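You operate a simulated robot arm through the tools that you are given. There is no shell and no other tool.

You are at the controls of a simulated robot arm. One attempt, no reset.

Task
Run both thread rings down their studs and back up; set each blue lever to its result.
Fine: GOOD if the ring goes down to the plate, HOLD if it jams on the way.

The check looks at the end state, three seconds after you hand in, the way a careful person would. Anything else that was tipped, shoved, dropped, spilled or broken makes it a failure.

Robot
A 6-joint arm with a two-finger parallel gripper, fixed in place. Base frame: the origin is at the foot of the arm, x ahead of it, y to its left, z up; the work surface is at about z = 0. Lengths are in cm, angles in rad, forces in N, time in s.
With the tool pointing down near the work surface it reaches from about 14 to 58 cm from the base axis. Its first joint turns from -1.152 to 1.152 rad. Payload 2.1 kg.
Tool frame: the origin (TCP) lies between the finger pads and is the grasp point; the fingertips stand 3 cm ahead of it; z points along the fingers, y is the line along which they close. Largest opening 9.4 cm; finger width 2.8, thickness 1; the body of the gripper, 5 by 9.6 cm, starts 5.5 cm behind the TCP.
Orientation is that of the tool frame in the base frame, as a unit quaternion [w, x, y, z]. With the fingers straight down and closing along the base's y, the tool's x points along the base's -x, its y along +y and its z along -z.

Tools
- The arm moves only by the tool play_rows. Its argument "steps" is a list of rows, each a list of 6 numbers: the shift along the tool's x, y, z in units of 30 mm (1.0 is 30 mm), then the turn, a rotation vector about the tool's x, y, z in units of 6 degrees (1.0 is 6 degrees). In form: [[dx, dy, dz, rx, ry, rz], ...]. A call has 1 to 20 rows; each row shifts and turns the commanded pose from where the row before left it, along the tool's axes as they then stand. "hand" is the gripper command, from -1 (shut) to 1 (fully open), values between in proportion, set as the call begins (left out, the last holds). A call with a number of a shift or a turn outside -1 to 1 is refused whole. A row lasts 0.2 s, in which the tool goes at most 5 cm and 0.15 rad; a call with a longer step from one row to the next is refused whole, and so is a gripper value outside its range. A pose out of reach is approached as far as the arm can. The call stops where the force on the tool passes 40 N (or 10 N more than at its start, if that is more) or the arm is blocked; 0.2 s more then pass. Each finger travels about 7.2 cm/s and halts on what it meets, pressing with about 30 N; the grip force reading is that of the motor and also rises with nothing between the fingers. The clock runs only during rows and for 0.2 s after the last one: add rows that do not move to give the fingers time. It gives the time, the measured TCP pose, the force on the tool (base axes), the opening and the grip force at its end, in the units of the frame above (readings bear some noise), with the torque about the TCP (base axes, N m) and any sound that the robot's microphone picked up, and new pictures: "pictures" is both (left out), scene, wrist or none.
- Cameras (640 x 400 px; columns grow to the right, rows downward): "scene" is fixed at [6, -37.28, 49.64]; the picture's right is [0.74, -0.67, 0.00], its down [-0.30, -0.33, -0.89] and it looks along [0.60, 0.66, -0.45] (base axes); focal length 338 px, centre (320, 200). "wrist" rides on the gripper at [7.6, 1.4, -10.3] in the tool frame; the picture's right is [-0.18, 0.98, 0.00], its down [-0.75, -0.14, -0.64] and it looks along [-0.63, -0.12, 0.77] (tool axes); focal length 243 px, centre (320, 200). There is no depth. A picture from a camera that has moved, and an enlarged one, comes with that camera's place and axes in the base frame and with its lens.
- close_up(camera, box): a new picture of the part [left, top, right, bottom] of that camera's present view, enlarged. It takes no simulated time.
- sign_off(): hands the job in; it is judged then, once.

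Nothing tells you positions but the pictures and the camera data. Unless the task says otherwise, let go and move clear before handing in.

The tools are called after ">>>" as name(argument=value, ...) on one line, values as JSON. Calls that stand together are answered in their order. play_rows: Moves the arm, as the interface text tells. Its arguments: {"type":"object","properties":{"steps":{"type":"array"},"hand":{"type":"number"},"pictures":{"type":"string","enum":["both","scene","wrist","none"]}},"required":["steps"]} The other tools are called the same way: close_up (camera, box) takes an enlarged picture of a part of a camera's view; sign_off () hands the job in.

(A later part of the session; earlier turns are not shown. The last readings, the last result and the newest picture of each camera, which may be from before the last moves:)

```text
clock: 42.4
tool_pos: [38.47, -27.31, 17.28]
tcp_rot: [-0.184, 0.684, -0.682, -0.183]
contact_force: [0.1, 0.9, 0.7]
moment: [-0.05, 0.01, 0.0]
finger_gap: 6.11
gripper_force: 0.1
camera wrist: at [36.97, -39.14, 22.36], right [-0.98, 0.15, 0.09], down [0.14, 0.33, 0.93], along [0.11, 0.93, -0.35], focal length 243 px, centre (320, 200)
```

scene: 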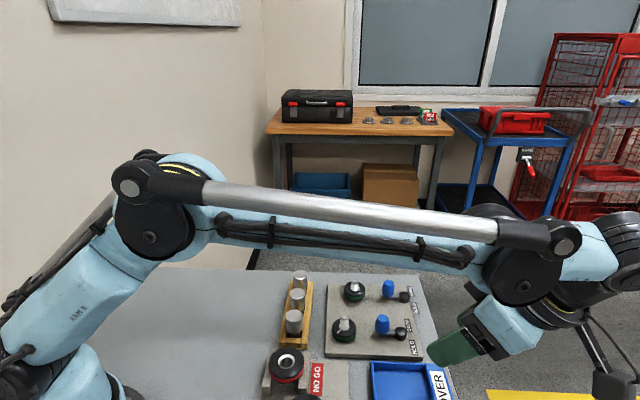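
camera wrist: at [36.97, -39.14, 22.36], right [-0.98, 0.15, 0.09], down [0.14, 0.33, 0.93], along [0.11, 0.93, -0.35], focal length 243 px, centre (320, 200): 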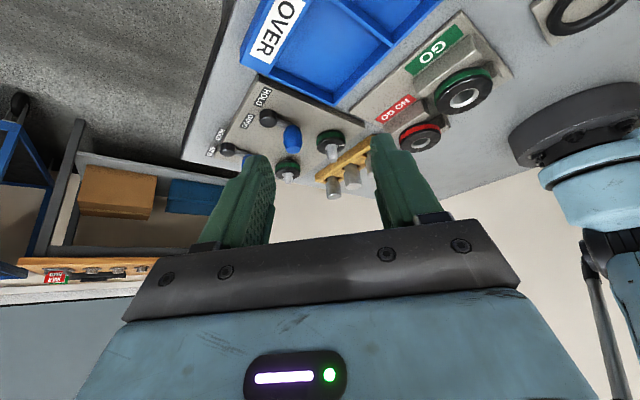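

The tilt works and both rings are visible between the fingers. I'll lower about 8 cm to get a shallower view, still well above the tray.

>>> play_rows(steps=[[0.333, 0, 0.577, 0, 0, 0], [0.333, 0, 0.577, 0, 0, 0], [0.333, 0, 0.577, 0, 0, 0], [0.333, 0, 0.577, 0, 0, 0], [0, 0, 0, 0, 0, 0]], pictures="wrist")

>>> close_up(camera="wrist", box=[280, 130, 380, 230])

>>> close_up(camera="wrist", box=[310, 155, 360, 195])

```text
clock: 43.6
tool_pos: [38.31, -27.22, 9.38]
tcp_rot: [-0.184, 0.684, -0.682, -0.182]
contact_force: [0.6, -0.2, -0.3]
moment: [0.01, -0.03, -0.03]
finger_gap: 6.1
gripper_force: 0.1
camera wrist: at [36.97, -39.1, 14.4], right [-0.98, 0.15, 0.09], down [0.14, 0.33, 0.93], along [0.11, 0.93, -0.35], focal length 243 px, centre (320, 200)
```

wrist: 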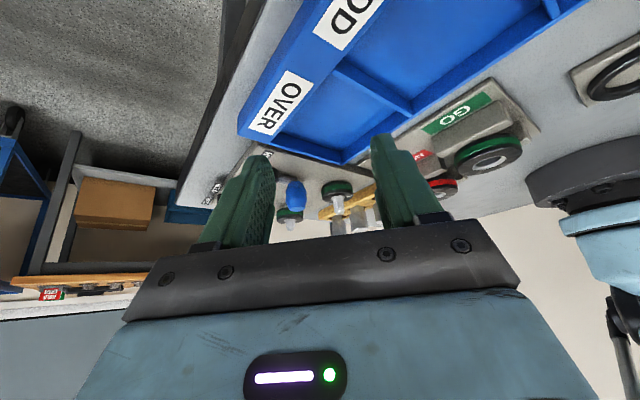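

```text
4.00 times, centred on (330, 180) of wrist
camera zoom: at [36.97, -39.1, 14.4], right [-0.98, 0.15, 0.09], down [0.14, 0.33, 0.93], along [0.11, 0.93, -0.35], focal length 970 px, centre (280, 280)
```

zoom: 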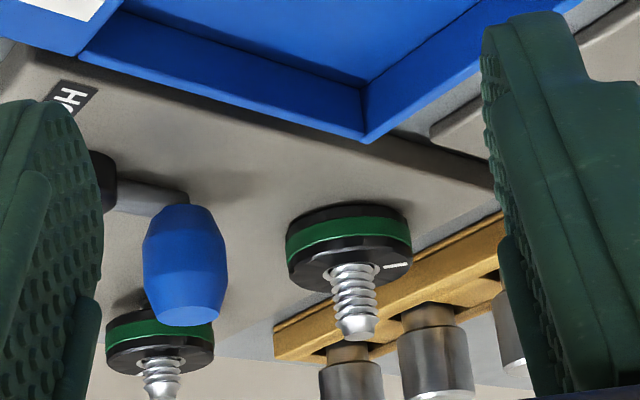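

```text
10.00 times, centred on (335, 175) of wrist
camera zoom: at [36.97, -39.1, 14.4], right [-0.98, 0.15, 0.09], down [0.14, 0.33, 0.93], along [0.11, 0.93, -0.35], focal length 2426 px, centre (170, 450)
```

zoom: 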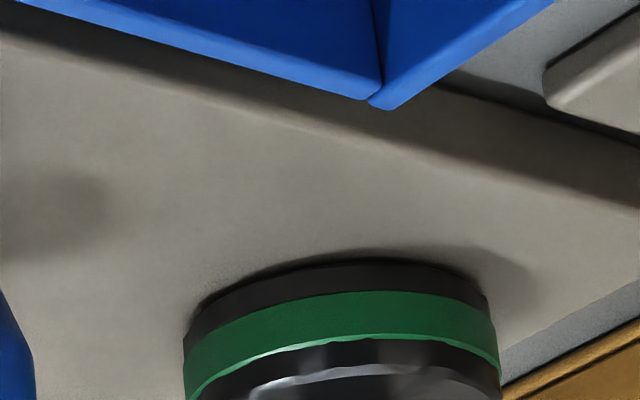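

From this shallow angle ring A still shows a thin shadow offset. I'll zoom tighter on the ring's underside, and on ring B for comparison.

>>> close_up(camera="wrist", box=[325, 174, 350, 192])

>>> close_up(camera="wrist", box=[340, 174, 360, 190])

>>> close_up(camera="wrist", box=[300, 200, 340, 230])

>>> close_up(camera="wrist", box=[345, 178, 365, 194])

```text
16.00 times, centred on (338, 183) of wrist
camera zoom: at [36.97, -39.1, 14.4], right [-0.98, 0.15, 0.09], down [0.14, 0.33, 0.93], along [0.11, 0.93, -0.35], focal length 3882 px, centre (40, 472)
```

zoom: 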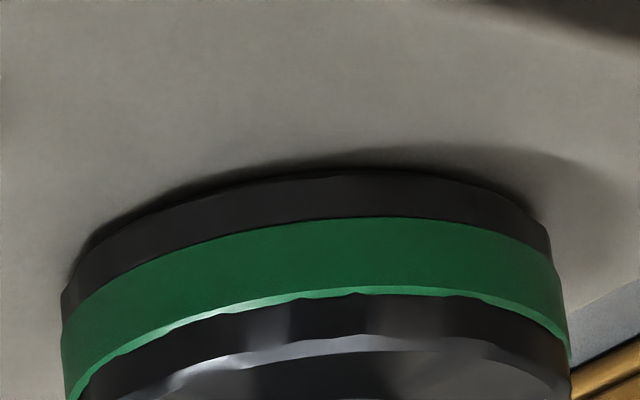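

```text
16.00 times, centred on (350, 182) of wrist
camera zoom: at [36.97, -39.1, 14.4], right [-0.98, 0.15, 0.09], down [0.14, 0.33, 0.93], along [0.11, 0.93, -0.35], focal length 3882 px, centre (-160, 488)
```

zoom: 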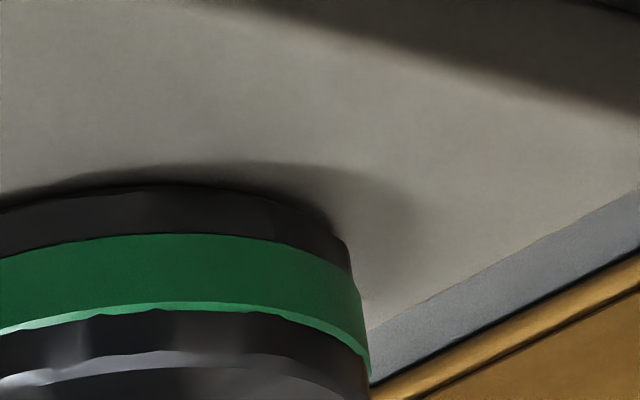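

```text
13.33 times, centred on (320, 215) of wrist
camera zoom: at [36.97, -39.1, 14.4], right [-0.98, 0.15, 0.09], down [0.14, 0.33, 0.93], along [0.11, 0.93, -0.35], focal length 3235 px, centre (320, 0)
```

zoom: 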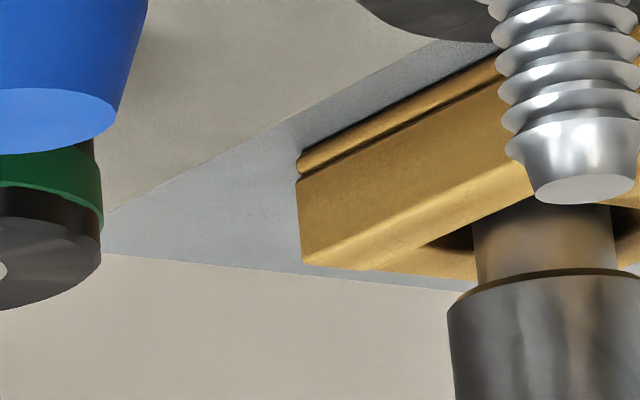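

```text
16.00 times, centred on (355, 186) of wrist
camera zoom: at [36.97, -39.1, 14.4], right [-0.98, 0.15, 0.09], down [0.14, 0.33, 0.93], along [0.11, 0.93, -0.35], focal length 3882 px, centre (-240, 424)
```

zoom: 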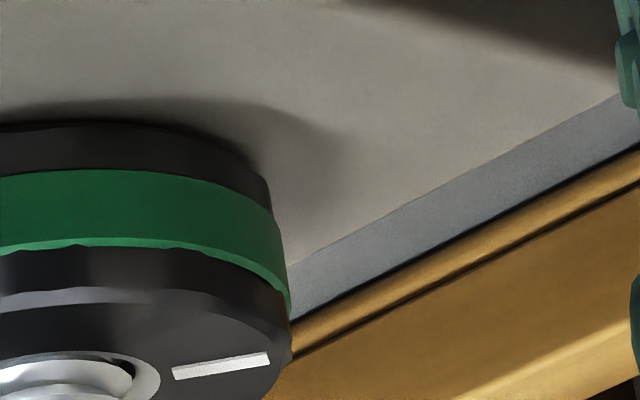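

The view is still ambiguous within a couple of millimetres. I'll move a little closer and tilt further, so the camera looks along the plate at about 11°, clear of the ~2 cm high tray.

>>> play_rows(steps=[[-0.555, 0, 0.705, 0, 0, 0], [-0.555, 0, 0.705, 0, 0, 0], [0, 0, 0, 0, -1, 0], [0, 0, 0, 0, -1, 0], [0, 0, 0, 0, -1, 0], [0, 0, 0, 0, -1, 0], [0, 0, 0, 0, 0, 0]], pictures="both")

```text
clock: 45.2
tool_pos: [44.34, -14.79, 7.29]
tcp_rot: [0.325, -0.629, 0.639, 0.301]
contact_force: [-0.7, -0.8, 0.8]
moment: [0.02, -0.02, 0.01]
finger_gap: 6.12
gripper_force: 0.0
out of reach, approached as far as the arm can: row 4, 5, 6
camera wrist: at [42.53, -27.72, 7.46], right [-0.98, 0.14, 0.12], down [0.12, -0.06, 0.99], along [0.14, 0.99, 0.04], focal length 243 px, centre (320, 200)
```

scene: 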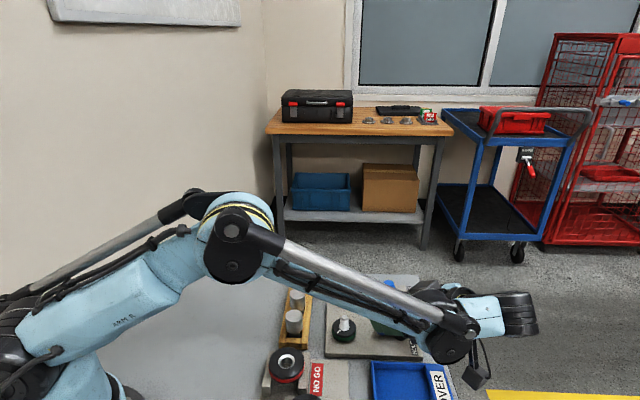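
wrist: 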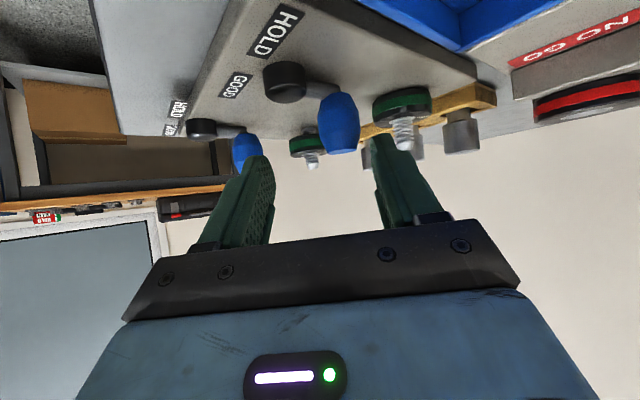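

The arm slid forward to (44, -15, 7) because that tilt was out of reach, but nothing was touched (forces near zero). The view from here is good, so I'll zoom on both rings before carefully backing out.

>>> close_up(camera="wrist", box=[360, 75, 440, 135])

>>> close_up(camera="wrist", box=[370, 80, 410, 110])

>>> close_up(camera="wrist", box=[410, 80, 440, 110])

>>> close_up(camera="wrist", box=[280, 120, 340, 175])

>>> close_up(camera="wrist", box=[180, 50, 380, 175])

>>> close_up(camera="scene", box=[310, 260, 470, 360])

```text
6.67 times, centred on (400, 105) of wrist
camera zoom: at [42.53, -27.72, 7.46], right [-0.98, 0.14, 0.12], down [0.12, -0.06, 0.99], along [0.14, 0.99, 0.04], focal length 1618 px, centre (-213, 833)
```

zoom: 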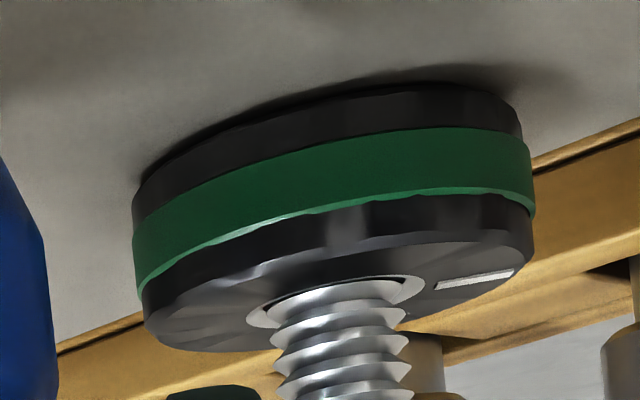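

```text
13.33 times, centred on (390, 95) of wrist
camera zoom: at [42.53, -27.72, 7.46], right [-0.98, 0.14, 0.12], down [0.12, -0.06, 0.99], along [0.14, 0.99, 0.04], focal length 3235 px, centre (-613, 1600)
```

zoom: 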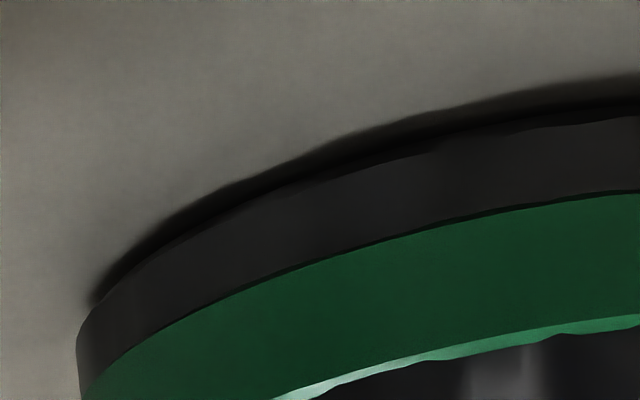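

```text
13.33 times, centred on (425, 95) of wrist
camera zoom: at [42.53, -27.72, 7.46], right [-0.98, 0.14, 0.12], down [0.12, -0.06, 0.99], along [0.14, 0.99, 0.04], focal length 3235 px, centre (-1080, 1600)
```

zoom: 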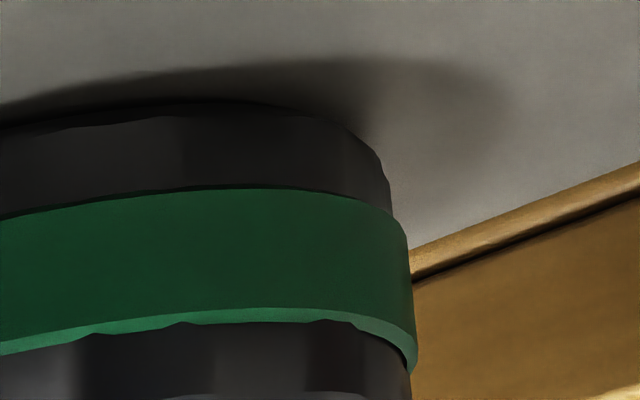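

```text
7.27 times, centred on (310, 148) of wrist
camera zoom: at [42.53, -27.72, 7.46], right [-0.98, 0.14, 0.12], down [0.12, -0.06, 0.99], along [0.14, 0.99, 0.04], focal length 1764 px, centre (393, 582)
```

zoom: 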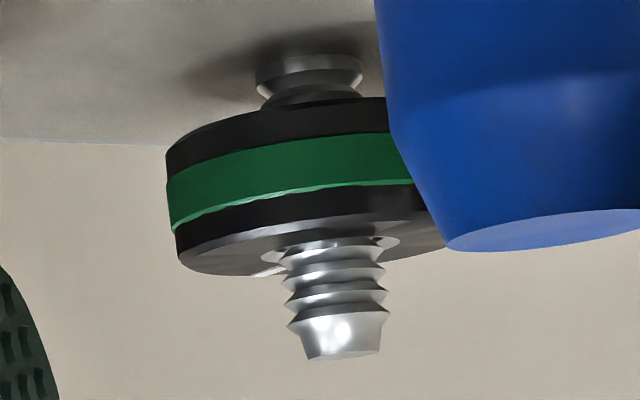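

```text
3.20 times, centred on (280, 112) of wrist
camera zoom: at [42.53, -27.72, 7.46], right [-0.98, 0.14, 0.12], down [0.12, -0.06, 0.99], along [0.14, 0.99, 0.04], focal length 776 px, centre (448, 480)
```

zoom: 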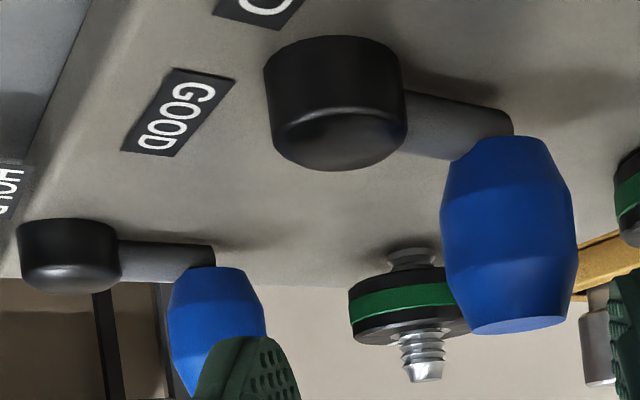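

```text
4.00 times, centred on (390, 310) of scene
camera zoom: at [6.0, -37.28, 49.64], right [0.74, -0.67, 0.0], down [-0.3, -0.33, -0.89], along [0.6, 0.66, -0.45], focal length 1351 px, centre (40, -240)
```

zoom: 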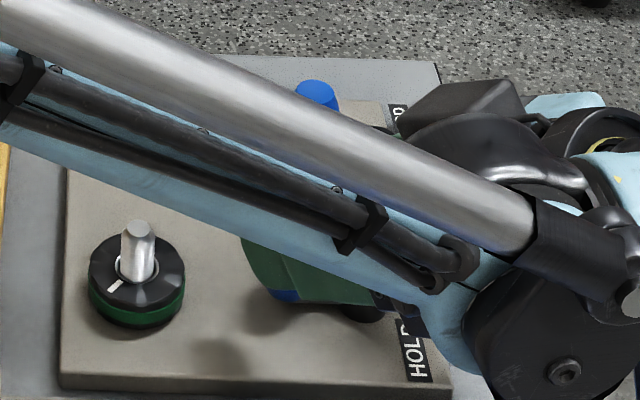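

Ring B (still at its start) shows an obvious ~1 cm gap with the stud visible beneath it, while ring A is essentially against the plate with only a hairline shadow. So A looks like GOOD, and ring B's run will give a comparison. I'll now lift up and reduce the tilt carefully.

>>> play_rows(steps=[[-0.344, -0.01, -0.263, 0, 1, 0], [-0.312, 0, -0.3, 0, 1, 0], [-0.278, 0, -0.332, 0, 1, 0], [0, 0, 0, 0, 0, 0]], pictures="both")

```text
clock: 46.2
tool_pos: [44.35, -15.15, 11.09]
tcp_rot: [-0.217, 0.675, -0.671, -0.219]
contact_force: [0.3, -1.3, -0.1]
moment: [0.06, 0.03, 0.03]
finger_gap: 6.15
gripper_force: 0.1
camera wrist: at [42.91, -27.35, 15.04], right [-0.98, 0.14, 0.11], down [0.14, 0.23, 0.96], along [0.11, 0.96, -0.25], focal length 243 px, centre (320, 200)
```

scene: 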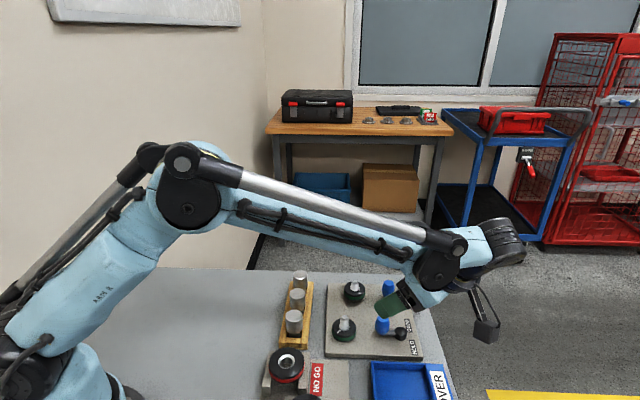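
wrist: 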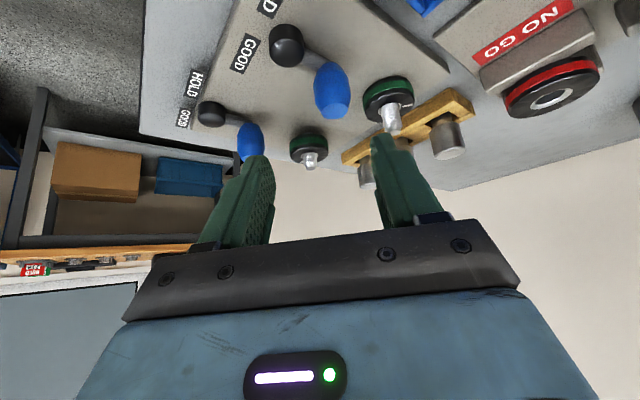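

Clear of the levers now. I'll straighten the tool while rising, then move over ring B.

>>> play_rows(steps=[[-0.235, 0, -0.324, 0, 1, 0], [-0.2, 0, -0.346, 0, 1, 0], [-0.163, 0, -0.365, 0, 1, 0], [-0.124, 0, -0.38, 0, 1, 0], [-0.083, 0, -0.391, 0, 1, 0], [-0.042, 0, -0.398, 0, 0.98, 0], [0, 0, 0, 0, 0, 0], [0, 0, 0, 0, 0, 0]], pictures="none")

```text
clock: 48.0
tool_pos: [44.3, -15.08, 18.39]
tcp_rot: [-0.001, 0.709, -0.705, 0.001]
contact_force: [-0.1, -0.7, -0.6]
moment: [-0.03, 0.0, 0.02]
finger_gap: 6.11
gripper_force: 0.0
```

The tool is upright again at θ≈-90°. Moving over ring B and turning to -150°.

>>> play_rows(steps=[[-0.8, -0.14, 0, 0, 0, 0], [-0.8, -0.14, 0, 0, 0, 0], [-0.8, -0.14, 0, 0, 0, 0], [-0.8, -0.14, 0, 0, 0, 0], [-0.8, -0.14, 0, 0, 0, 0], [0, 0, 0, 0, 0, -1], [0, 0, 0, 0, 0, -1], [0, 0, 0, 0, 0, -1], [0, 0, 0, 0, 0, -1], [0, 0, 0, 0, 0, -1], [0, 0, 0, 0, 0, -1], [0, 0, 0, 0, 0, -1], [0, 0, 0, 0, 0, -1], [0, 0, 0, 0, 0, -1], [0, 0, 0, 0, 0, -1], [0, 0, 0, 0, 0, 0]], pictures="both")

>>> close_up(camera="wrist", box=[270, 60, 370, 140])

>>> close_up(camera="scene", box=[325, 265, 385, 310])

```text
clock: 51.4
tool_pos: [46.48, -3.08, 18.49]
tcp_rot: [-0.001, 0.967, -0.256, 0.0]
contact_force: [-0.5, -0.1, 0.4]
moment: [-0.02, -0.02, 0.03]
finger_gap: 6.11
gripper_force: 0.0
camera wrist: at [52.23, -8.22, 28.68], right [-0.65, -0.76, 0.0], down [-0.59, 0.49, 0.64], along [-0.49, 0.42, -0.77], focal length 243 px, centre (320, 200)
```

scene: 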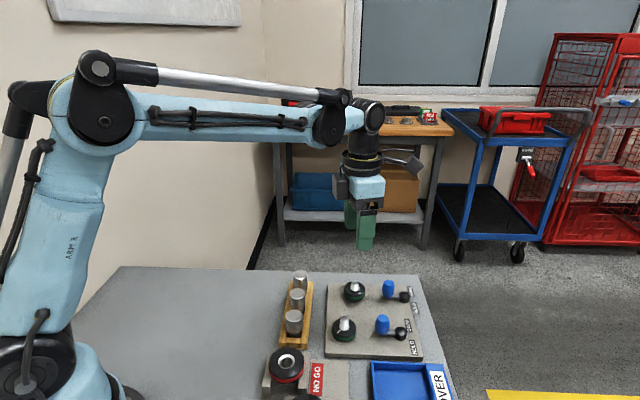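
wrist: 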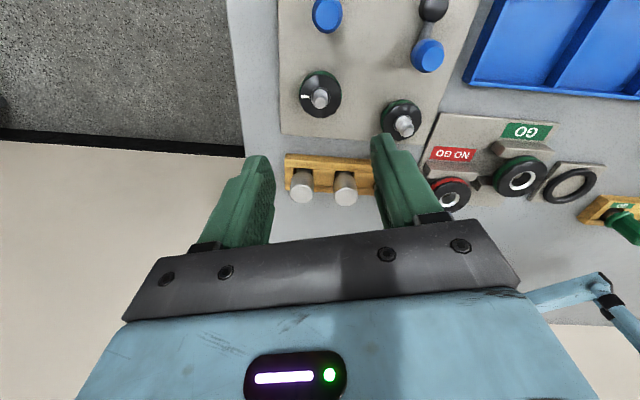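

```text
5.00 times, centred on (320, 100) of wrist
camera zoom: at [52.23, -8.22, 28.68], right [-0.65, -0.76, 0.0], down [-0.59, 0.49, 0.64], along [-0.49, 0.42, -0.77], focal length 1213 px, centre (320, 700)
```

zoom: 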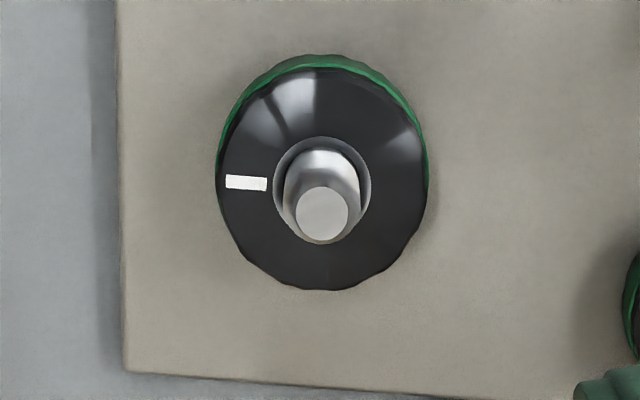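

```text
8.89 times, centred on (355, 288) of scene
camera zoom: at [6.0, -37.28, 49.64], right [0.74, -0.67, 0.0], down [-0.3, -0.33, -0.89], along [0.6, 0.66, -0.45], focal length 3003 px, centre (9, -578)
```

zoom: 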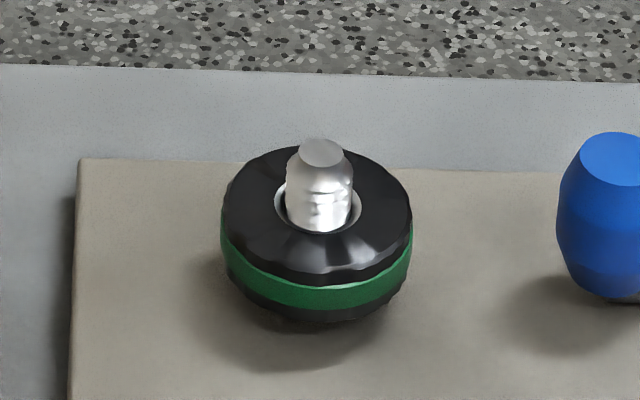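

Ring B is right under the tool at about (46.36, -3.28). Descending around it and gripping at the same height as I used for A.

>>> play_rows(steps=[[0, 0, 0.724, 0, 0, 0], [0, 0, 0.724, 0, 0, 0], [0, 0, 0.724, 0, 0, 0], [0, 0, 0.724, 0, 0, 0], [0, 0, 0.724, 0, 0, 0], [0, 0, 0.724, 0, 0, 0], [0, 0, 0, 0, 0, 0]], pictures="wrist")

>>> play_rows(steps=[[0, 0, 0, 0, 0, 0], [0, 0, 0, 0, 0, 0], [0, 0, 0, 0, 0, 0]], hand=-1, pictures="wrist")

>>> close_up(camera="wrist", box=[270, 110, 370, 210])

```text
clock: 53.0
tool_pos: [46.33, -2.88, 5.39]
tcp_rot: [-0.001, 0.967, -0.256, 0.0]
contact_force: [0.7, -1.0, -0.1]
moment: [0.0, 0.0, 0.02]
finger_gap: 6.11
gripper_force: 0.1
camera wrist: at [52.21, -8.13, 15.62], right [-0.65, -0.76, 0.0], down [-0.59, 0.49, 0.64], along [-0.49, 0.42, -0.77], focal length 243 px, centre (320, 200)
```

wrist: 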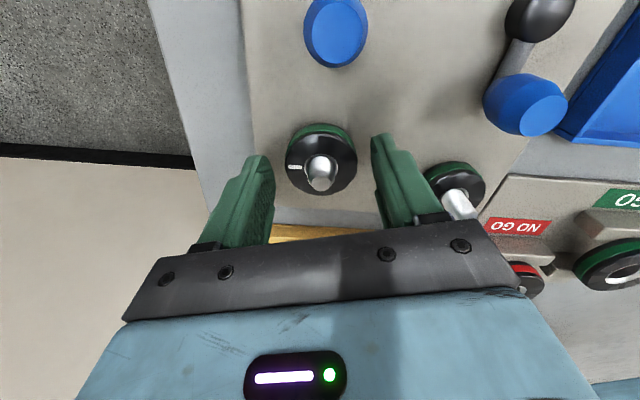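

```text
clock: 53.8
tool_pos: [46.26, -2.97, 5.34]
tcp_rot: [0.0, 0.966, -0.257, 0.0]
contact_force: [-4.7, -6.1, -3.8]
moment: [-0.4, 0.33, -0.05]
finger_gap: 4.07
gripper_force: 45.0
camera wrist: at [52.18, -8.2, 15.64], right [-0.65, -0.76, 0.0], down [-0.58, 0.5, 0.64], along [-0.49, 0.42, -0.77], focal length 243 px, centre (320, 200)
```

wrist: 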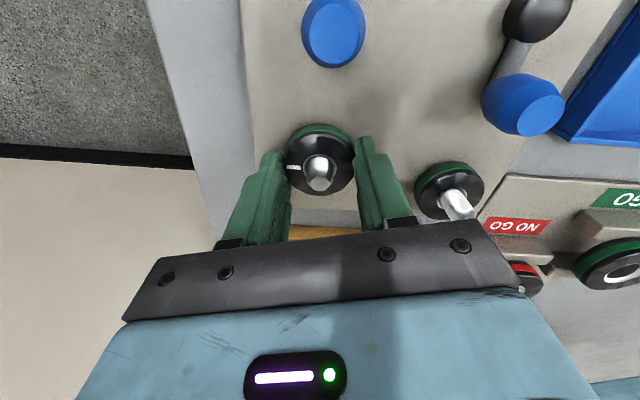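

```text
4.00 times, centred on (320, 160) of wrist
camera zoom: at [52.18, -8.2, 15.64], right [-0.65, -0.76, 0.0], down [-0.58, 0.5, 0.64], along [-0.49, 0.42, -0.77], focal length 970 px, centre (320, 360)
```

zoom: 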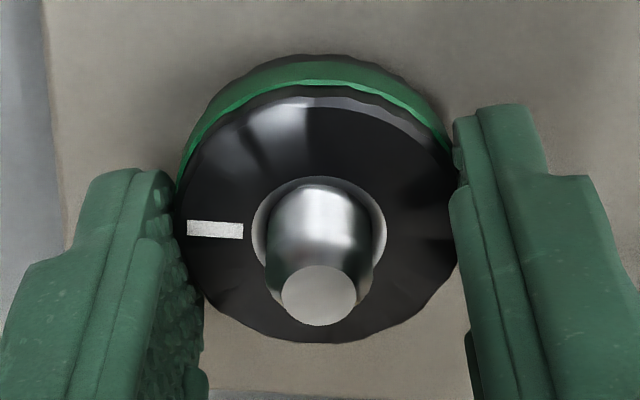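

Gripped ring B (4.07 cm). Now turning clockwise with a matched descent of about 0.16 mm per 6°.

>>> play_rows(steps=[[0, 0.008, 0, 0, 0, 0], [0, 0, 0.0056, 0, 0, 1], [0, 0, 0.0056, 0, 0, 1], [0, 0, 0.0056, 0, 0, 1], [0, 0, 0.0056, 0, 0, 1], [0, 0, 0.0056, 0, 0, 1], [0, 0, 0.0056, 0, 0, 1], [0, 0, 0.0056, 0, 0, 1], [0, 0, 0.0056, 0, 0, 1], [0, 0, 0.0056, 0, 0, 1], [0, 0, 0.0056, 0, 0, 1], [0, 0, 0, 0, 0, 0]], pictures="none")

>>> close_up(camera="wrist", box=[270, 110, 370, 210])

>>> close_up(camera="scene", box=[325, 265, 385, 310])

```text
clock: 56.4
tool_pos: [46.35, -2.99, 5.17]
tcp_rot: [-0.002, 0.708, -0.706, 0.0]
contact_force: [9.2, 1.6, -12.0]
moment: [-0.57, 0.06, -0.02]
finger_gap: 4.12
gripper_force: 45.1
```

```text
4.00 times, centred on (320, 160) of wrist
camera zoom: at [44.94, -10.78, 15.43], right [-0.98, 0.18, 0.0], down [0.14, 0.75, 0.64], along [0.12, 0.63, -0.76], focal length 970 px, centre (320, 360)
```

zoom: 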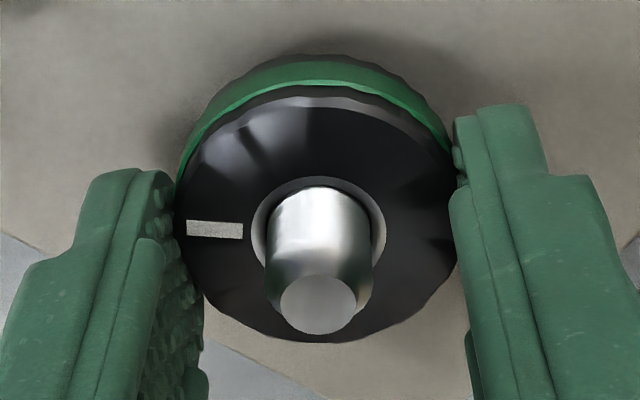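

```text
8.89 times, centred on (355, 288) of scene
camera zoom: at [6.01, -37.28, 49.63], right [0.74, -0.67, 0.0], down [-0.3, -0.33, -0.89], along [0.6, 0.66, -0.45], focal length 3003 px, centre (9, -578)
```

zoom: 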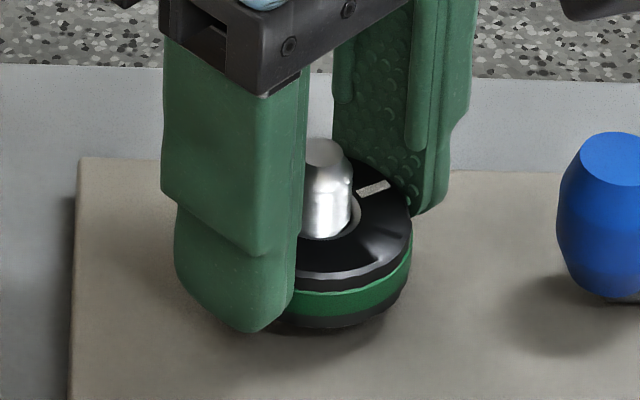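

The lead comes out near 12 mm per turn. Continuing with that follow rate.

>>> play_rows(steps=[[0, -0.009, 0.01, 0, 0, 0], [0, 0, 0.0066, 0, 0, 1], [0, 0, 0.0066, 0, 0, 1], [0, 0, 0.0066, 0, 0, 1], [0, 0, 0.0066, 0, 0, 1], [0, 0, 0.0066, 0, 0, 1], [0, 0, 0.0066, 0, 0, 1], [0, 0, 0.0066, 0, 0, 1], [0, 0, 0.0066, 0, 0, 1], [0, 0, 0.0066, 0, 0, 1], [0, 0, 0.0066, 0, 0, 1], [0, 0, 0, 0, 0, 0]], pictures="none")

>>> close_up(camera="wrist", box=[270, 110, 370, 210])

>>> close_up(camera="scene", box=[325, 265, 385, 310])

```text
clock: 59.0
tool_pos: [46.39, -3.19, 5.01]
tcp_rot: [0.001, -0.26, 0.966, 0.001]
contact_force: [13.5, -11.4, 7.4]
moment: [-0.18, 0.05, 0.61]
finger_gap: 4.11
gripper_force: 44.9
```

```text
4.00 times, centred on (320, 160) of wrist
camera zoom: at [39.05, -5.83, 15.24], right [-0.33, 0.94, 0.0], down [0.72, 0.26, 0.64], along [0.61, 0.21, -0.77], focal length 970 px, centre (320, 360)
```

zoom: 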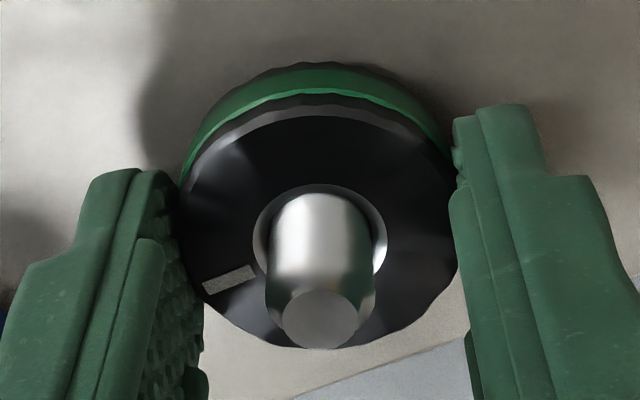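

```text
8.89 times, centred on (355, 288) of scene
camera zoom: at [5.99, -37.28, 49.64], right [0.74, -0.67, 0.0], down [-0.3, -0.33, -0.89], along [0.6, 0.66, -0.45], focal length 3003 px, centre (9, -578)
```

zoom: 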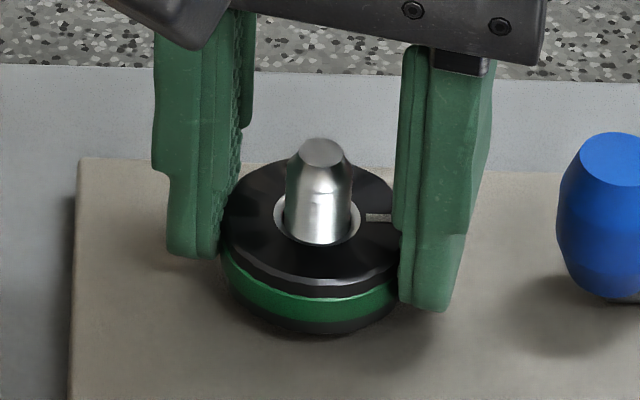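

Ring B stopped turning with me after only about 95° (the mark slipped about 25°, torque 0.6 N·m) while clearly still well above the plate, so B jams → HOLD. I'll give it a short confirming push before bringing it back up.

>>> play_rows(steps=[[0, 0, 0, 0, 0, 1], [0, 0, 0, 0, 0, 1], [0, 0, 0, 0, 0, 0]], pictures="none")

>>> close_up(camera="wrist", box=[270, 110, 370, 210])

>>> close_up(camera="scene", box=[315, 265, 405, 355])

```text
clock: 59.8
tool_pos: [46.38, -3.15, 5.0]
tcp_rot: [0.001, -0.158, 0.987, 0.001]
contact_force: [10.5, -15.0, -1.3]
moment: [-0.14, -0.41, 0.54]
finger_gap: 4.11
gripper_force: 45.6
```

```text
4.00 times, centred on (320, 160) of wrist
camera zoom: at [38.66, -4.25, 15.21], right [-0.13, 0.99, 0.0], down [0.76, 0.1, 0.64], along [0.64, 0.08, -0.77], focal length 970 px, centre (320, 360)
```

zoom: 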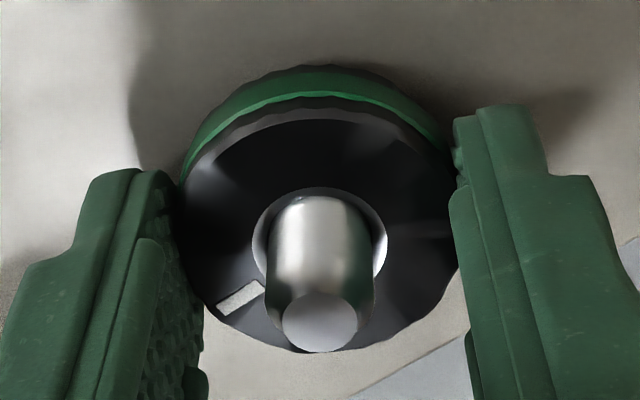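

```text
4.44 times, centred on (360, 310) of scene
camera zoom: at [6.0, -37.28, 49.64], right [0.74, -0.67, 0.0], down [-0.3, -0.33, -0.89], along [0.6, 0.66, -0.45], focal length 1502 px, centre (142, -289)
```

zoom: 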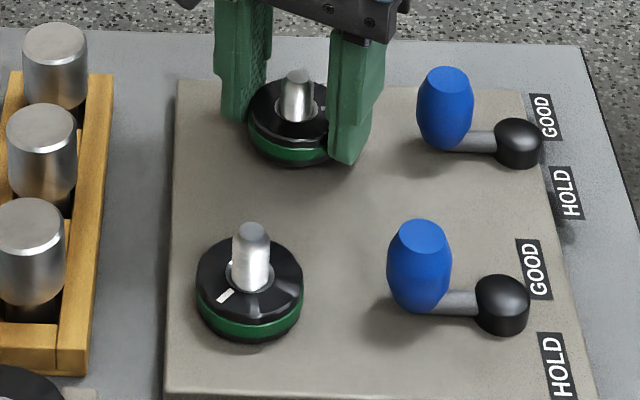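

Jam confirmed: the ring held still while the fingers slipped another 12°. Now I ease the side load and turn ring B back counter-clockwise by about 95° to its start height.

>>> play_rows(steps=[[-0.005, -0.014, 0, 0, 0, 0], [0, 0, -0.0066, 0, 0, -1], [0, 0, -0.0066, 0, 0, -1], [0, 0, -0.0066, 0, 0, -1], [0, 0, -0.0066, 0, 0, -1], [0, 0, -0.0066, 0, 0, -1], [0, 0, -0.0066, 0, 0, -1], [0, 0, -0.0066, 0, 0, -1], [0, 0, 0, 0, 0, 0]], pictures="none")

>>> close_up(camera="wrist", box=[270, 110, 370, 210])

```text
clock: 61.8
tool_pos: [46.35, -3.12, 5.08]
tcp_rot: [0.0, -0.503, 0.864, -0.001]
contact_force: [-0.3, -12.9, -1.2]
moment: [-0.41, 0.24, 0.0]
finger_gap: 4.11
gripper_force: 44.8
```

```text
4.00 times, centred on (320, 160) of wrist
camera zoom: at [41.36, -9.15, 15.38], right [-0.76, 0.65, 0.0], down [0.5, 0.58, 0.64], along [0.42, 0.49, -0.77], focal length 970 px, centre (320, 360)
```

zoom: 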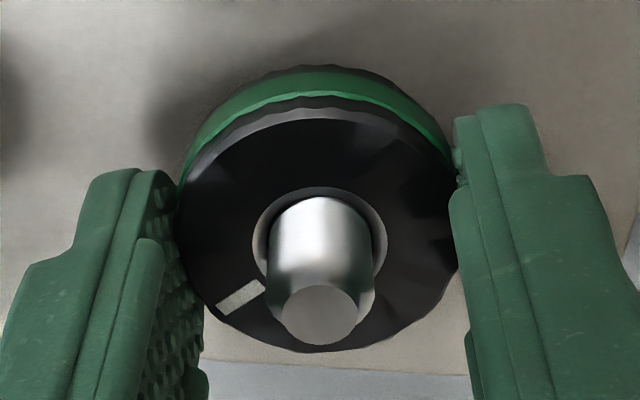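

Ring B follows the fingers again and rises. I'll turn the remaining ~53° to bring it to its starting angle.

>>> play_rows(steps=[[0, 0, -0.0066, 0, 0, -1], [0, 0, -0.0066, 0, 0, -1], [0, 0, -0.0066, 0, 0, -1], [0, 0, -0.0066, 0, 0, -1], [0, 0, -0.0066, 0, 0, -1], [0, 0, -0.0066, 0, 0, -1], [0, 0, -0.0066, 0, 0, -1], [0, 0, -0.0066, 0, 0, -1], [0, 0, -0.006, 0, 0, -0.9], [0, 0, 0, 0, 0, 0]], pictures="none")

>>> close_up(camera="wrist", box=[270, 110, 370, 210])

>>> close_up(camera="scene", box=[325, 265, 385, 310])

```text
clock: 64.0
tool_pos: [46.19, -2.9, 5.29]
tcp_rot: [-0.002, 0.838, -0.546, -0.001]
contact_force: [-5.8, -1.2, 3.0]
moment: [-0.26, 0.31, -0.61]
finger_gap: 4.1
gripper_force: 45.1
```

```text
4.00 times, centred on (320, 160) of wrist
camera zoom: at [48.09, -10.68, 15.51], right [-0.97, -0.23, 0.0], down [-0.18, 0.74, 0.65], along [-0.15, 0.63, -0.76], focal length 970 px, centre (320, 360)
```

zoom: 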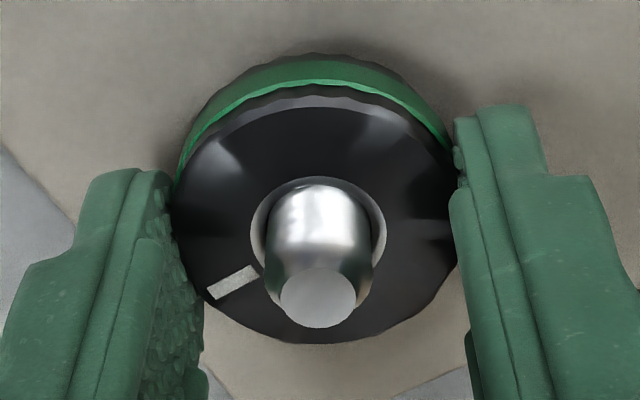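

```text
8.89 times, centred on (355, 288) of scene
camera zoom: at [6.0, -37.28, 49.64], right [0.74, -0.67, 0.0], down [-0.3, -0.33, -0.89], along [0.6, 0.66, -0.45], focal length 3003 px, centre (9, -578)
```

zoom: 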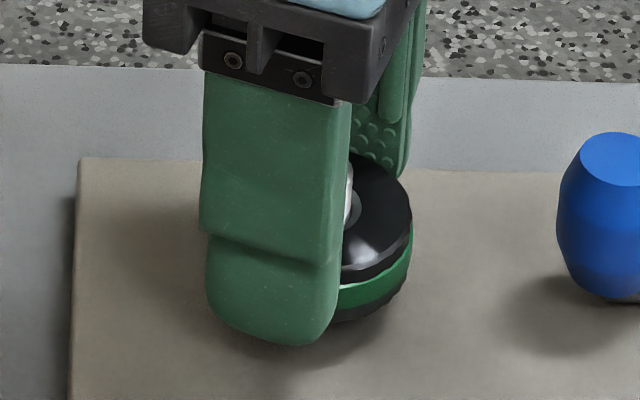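

Ring B has reached its upper stop again (torque reversed to -0.6 N·m), so it is back at its start height. I'll release it and lift off, then verify.

>>> play_rows(steps=[[0, 0, 0, 0, 0, 0], [0, 0, 0, 0, 0, 0], [0, 0, -0.5, 0, 0, 0], [0, 0, -0.8, 0, 0, 0], [0, 0, -0.8, 0, 0, 0], [0, 0, -0.8, 0, 0, 0], [0, 0, -0.8, 0, 0, 0], [0, 0, 0, 0, 0, 0]], hand=0.3, pictures="both")

>>> close_up(camera="scene", box=[325, 265, 385, 310])

>>> close_up(camera="scene", box=[315, 265, 405, 355])

```text
clock: 65.8
tool_pos: [46.33, -3.02, 16.56]
tcp_rot: [-0.002, 0.837, -0.547, 0.001]
contact_force: [0.7, -0.2, -0.6]
moment: [0.0, 0.01, 0.0]
finger_gap: 6.13
gripper_force: 0.2
camera wrist: at [48.05, -10.8, 26.73], right [-0.97, -0.23, 0.0], down [-0.17, 0.75, 0.64], along [-0.14, 0.63, -0.77], focal length 243 px, centre (320, 200)
```

scene: 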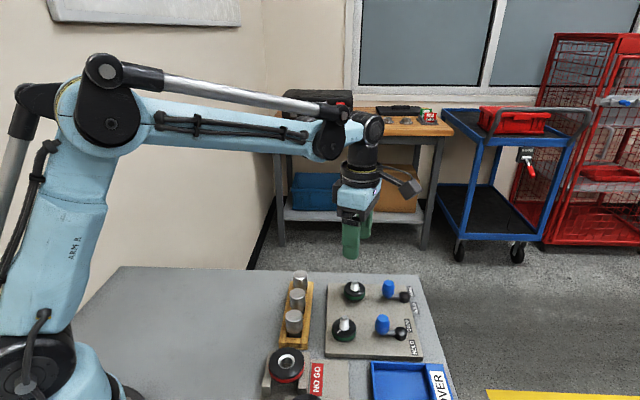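
wrist: 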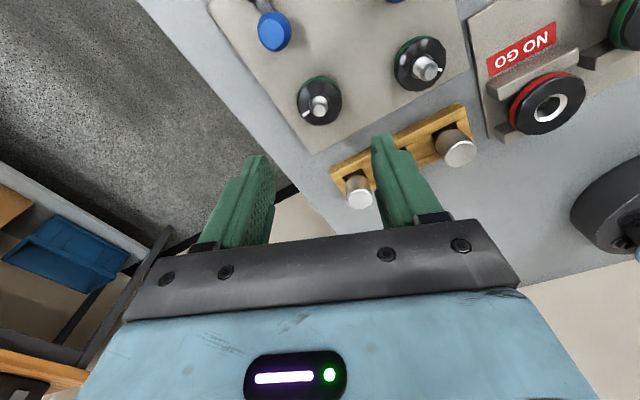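

```text
8.89 times, centred on (355, 288) of scene
camera zoom: at [6.0, -37.28, 49.64], right [0.74, -0.67, 0.0], down [-0.3, -0.33, -0.89], along [0.6, 0.66, -0.45], focal length 3003 px, centre (9, -578)
```

zoom: 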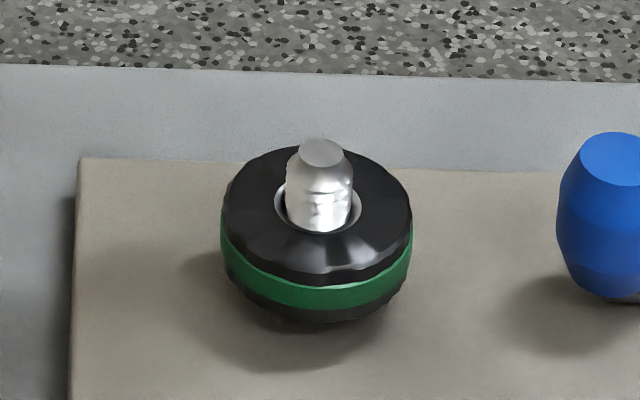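

```text
4.44 times, centred on (360, 310) of scene
camera zoom: at [6.0, -37.28, 49.64], right [0.74, -0.67, 0.0], down [-0.3, -0.33, -0.89], along [0.6, 0.66, -0.45], focal length 1502 px, centre (142, -289)
```

zoom: 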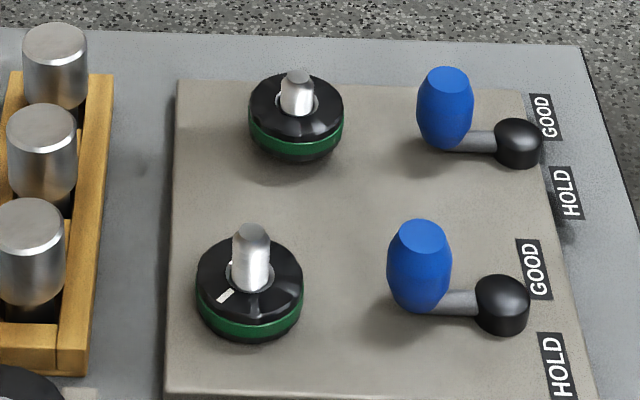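

Ring B looks identical to its initial state, so it is back up. Now I go to ring A, turning the wrist to about +100° on the way so I have room for the counter-clockwise return.

>>> play_rows(steps=[[0.108, 0.773, 0, 0, 0, 0], [0.108, 0.773, 0, 0, 0, 0], [0.108, 0.773, 0, 0, 0, 0], [0.108, 0.773, 0, 0, 0, 0], [0, 0, 0, 0, 0, 1], [0, 0, 0, 0, 0, 1], [0, 0, 0, 0, 0, 1], [0, 0, 0, 0, 0, 1], [0, 0, 0, 0, 0, 1], [0, 0, 0, 0, 0, 1], [0, 0, 0, 0, 0, 1], [0, 0, 0, 0, 0, 1], [0, 0, 0, 0, 0, 1], [0, 0, 0, 0, 0, 1], [0, 0, 0, 0, 0, 1], [0, 0, 0, 0, 0, 1], [0, 0, 0, 0, 0, 1], [0, 0, 0, 0, 0, 1], [0, 0, 0, 0, 0, 1], [0, 0, 0, 0, 0, 1]], pictures="none")

>>> play_rows(steps=[[0, 0, 0, 0, 0, 1], [0, 0, 0, 0, 0, 1], [0, 0, 0, 0, 0, 1], [0, 0, 0, 0, 0, 1], [0, 0, 0, 0, 0, 1], [0, 0, 0, 0, 0, 1], [0, 0, 0, 0, 0, 1], [0, 0, 0, 0, 0, 1], [0, 0, 0, 0, 0, 1], [0, 0, 0, 0, 0, 1], [0, 0, 0, 0, 0, 1], [0, 0, 0, 0, 0, 1], [0, 0, 0, 0, 0, 1], [0, 0, 0, 0, 0, 1], [0, 0, 0, 0, 0, 1], [0, 0, 0, 0, 0, 1], [0, 0, 0, 0, 0, 1], [0, 0, 0, 0, 0, 1], [0, 0, 0, 0, 0, 1], [0, 0, 0, 0, 0, 0.6]], pictures="both")

```text
clock: 70.0
tool_pos: [38.38, -7.96, 16.44]
tcp_rot: [0.001, -0.153, 0.988, 0.001]
contact_force: [-0.2, 1.2, 0.6]
moment: [0.03, -0.02, 0.02]
finger_gap: 6.09
gripper_force: 0.2
```

```text
clock: 74.2
tool_pos: [38.48, -7.81, 16.53]
tcp_rot: [0.0, 0.766, 0.642, 0.0]
contact_force: [-0.2, -0.4, 0.1]
moment: [0.01, -0.01, -0.01]
finger_gap: 6.11
gripper_force: 0.1
camera wrist: at [41.12, -0.89, 26.67], right [0.94, -0.35, 0.0], down [-0.27, -0.72, 0.64], along [-0.23, -0.6, -0.77], focal length 243 px, centre (320, 200)
```

scene: 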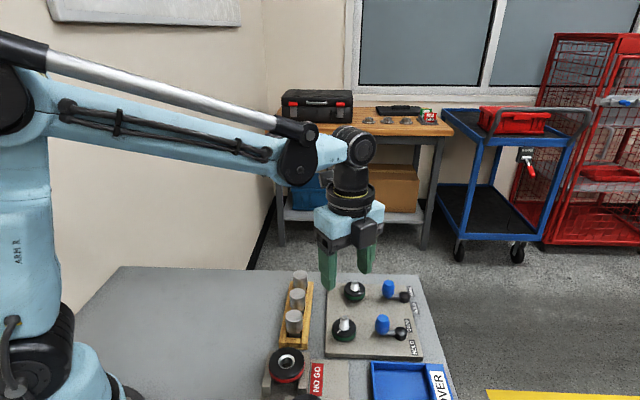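
wrist: 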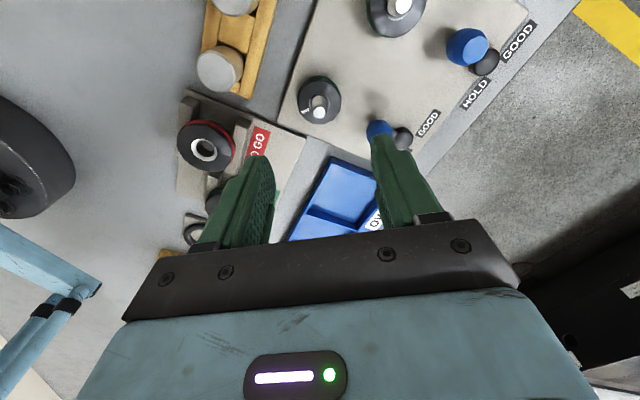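

Over ring A at +100°. Lowering around it and gripping.

>>> play_rows(steps=[[-0.02, -0.025, 0.78, 0, 0, 0], [0, 0, 0.78, 0, 0, 0], [0, 0, 0.78, 0, 0, 0], [0, 0, 0.78, 0, 0, 0], [0, 0, 0.78, 0, 0, 0], [0, 0, 0, 0, 0, 0]], pictures="wrist")

>>> play_rows(steps=[[0, 0, 0, 0, 0, 0], [0, 0, 0, 0, 0, 0], [0, 0, 0, 0, 0, 0]], hand=-1, pictures="none")

>>> close_up(camera="wrist", box=[270, 110, 370, 210])

```text
clock: 75.6
tool_pos: [38.23, -8.06, 4.82]
tcp_rot: [-0.001, 0.765, 0.644, 0.001]
contact_force: [-0.1, 0.5, -0.2]
moment: [0.01, 0.0, 0.01]
finger_gap: 6.13
gripper_force: 0.0
camera wrist: at [40.97, -0.95, 14.96], right [0.94, -0.35, 0.0], down [-0.27, -0.72, 0.64], along [-0.22, -0.6, -0.77], focal length 243 px, centre (320, 200)
```

wrist: 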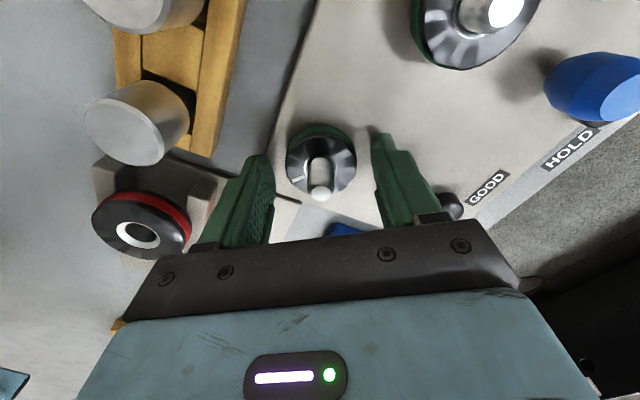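

```text
clock: 76.4
tool_pos: [38.28, -8.05, 4.75]
tcp_rot: [-0.001, 0.765, 0.644, 0.002]
contact_force: [8.5, -1.8, -5.5]
moment: [0.04, 0.1, 0.08]
finger_gap: 4.11
gripper_force: 44.9
```

```text
4.00 times, centred on (320, 160) of wrist
camera zoom: at [41.01, -0.95, 14.99], right [0.94, -0.35, 0.0], down [-0.27, -0.72, 0.64], along [-0.22, -0.6, -0.77], focal length 970 px, centre (320, 360)
```

zoom: 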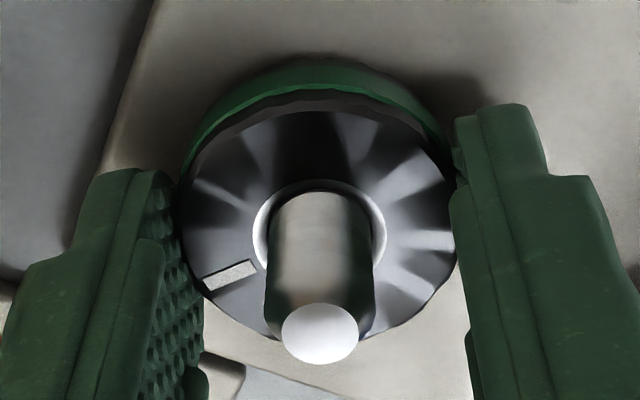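

Ring A is gripped. Turning it counter-clockwise with a matching rise, first 108°.

>>> play_rows(steps=[[0, 0.008, 0, 0, 0, 0], [0, 0, -0.0062, 0, 0, -1], [0, 0, -0.0066, 0, 0, -1], [0, 0, -0.0066, 0, 0, -1], [0, 0, -0.0066, 0, 0, -1], [0, 0, -0.0066, 0, 0, -1], [0, 0, -0.0066, 0, 0, -1], [0, 0, -0.0066, 0, 0, -1], [0, 0, -0.0066, 0, 0, -1], [0, 0, -0.0066, 0, 0, -1], [0, 0, 0, 0, 0, 0]], pictures="none")

>>> close_up(camera="wrist", box=[270, 110, 370, 210])

```text
clock: 78.8
tool_pos: [38.28, -7.99, 4.91]
tcp_rot: [0.0, 0.39, 0.921, 0.001]
contact_force: [0.7, -12.0, 18.7]
moment: [-0.44, 0.23, -0.04]
finger_gap: 4.13
gripper_force: 44.7
```

```text
4.00 times, centred on (320, 160) of wrist
camera zoom: at [34.02, -1.72, 15.1], right [0.83, 0.55, 0.0], down [0.42, -0.64, 0.64], along [0.36, -0.53, -0.77], focal length 970 px, centre (320, 360)
```

zoom: 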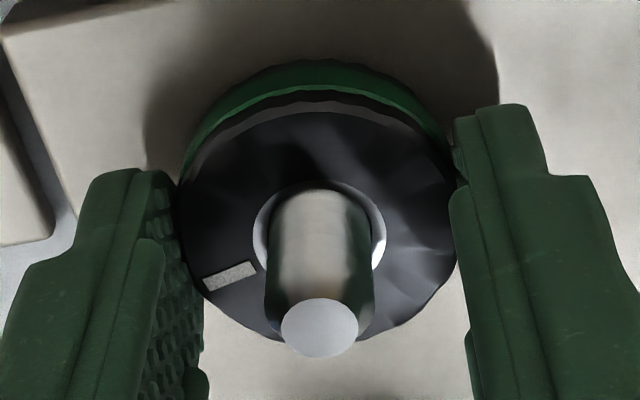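

It is rising (18 N upward push), so I'll relieve that and continue turning.

>>> play_rows(steps=[[-0.009, -0.008, -0.02, 0, 0, 0], [0, 0, -0.0068, 0, 0, -1], [0, 0, -0.0068, 0, 0, -1], [0, 0, -0.0068, 0, 0, -1], [0, 0, -0.0068, 0, 0, -1], [0, 0, -0.0068, 0, 0, -1], [0, 0, -0.0068, 0, 0, -1], [0, 0, -0.0068, 0, 0, -1], [0, 0, -0.0068, 0, 0, -1], [0, 0, -0.0068, 0, 0, -1], [0, 0, -0.0068, 0, 0, -1], [0, 0, 0, 0, 0, 0]], pictures="none")

>>> close_up(camera="wrist", box=[270, 110, 370, 210])

```text
clock: 81.4
tool_pos: [38.29, -7.98, 5.12]
tcp_rot: [0.001, -0.123, 0.992, 0.001]
contact_force: [-4.4, -6.1, 1.8]
moment: [-0.35, -0.33, -0.01]
finger_gap: 4.1
gripper_force: 45.1
```

```text
4.00 times, centred on (320, 160) of wrist
camera zoom: at [30.56, -8.69, 15.34], right [-0.06, 1.0, 0.0], down [0.76, 0.05, 0.64], along [0.64, 0.04, -0.77], focal length 970 px, centre (320, 360)
```

zoom: 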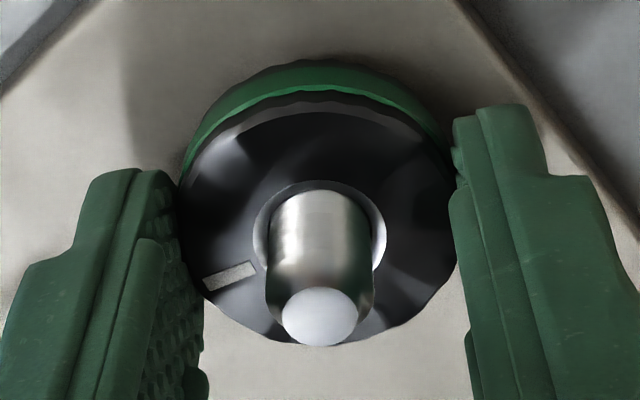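

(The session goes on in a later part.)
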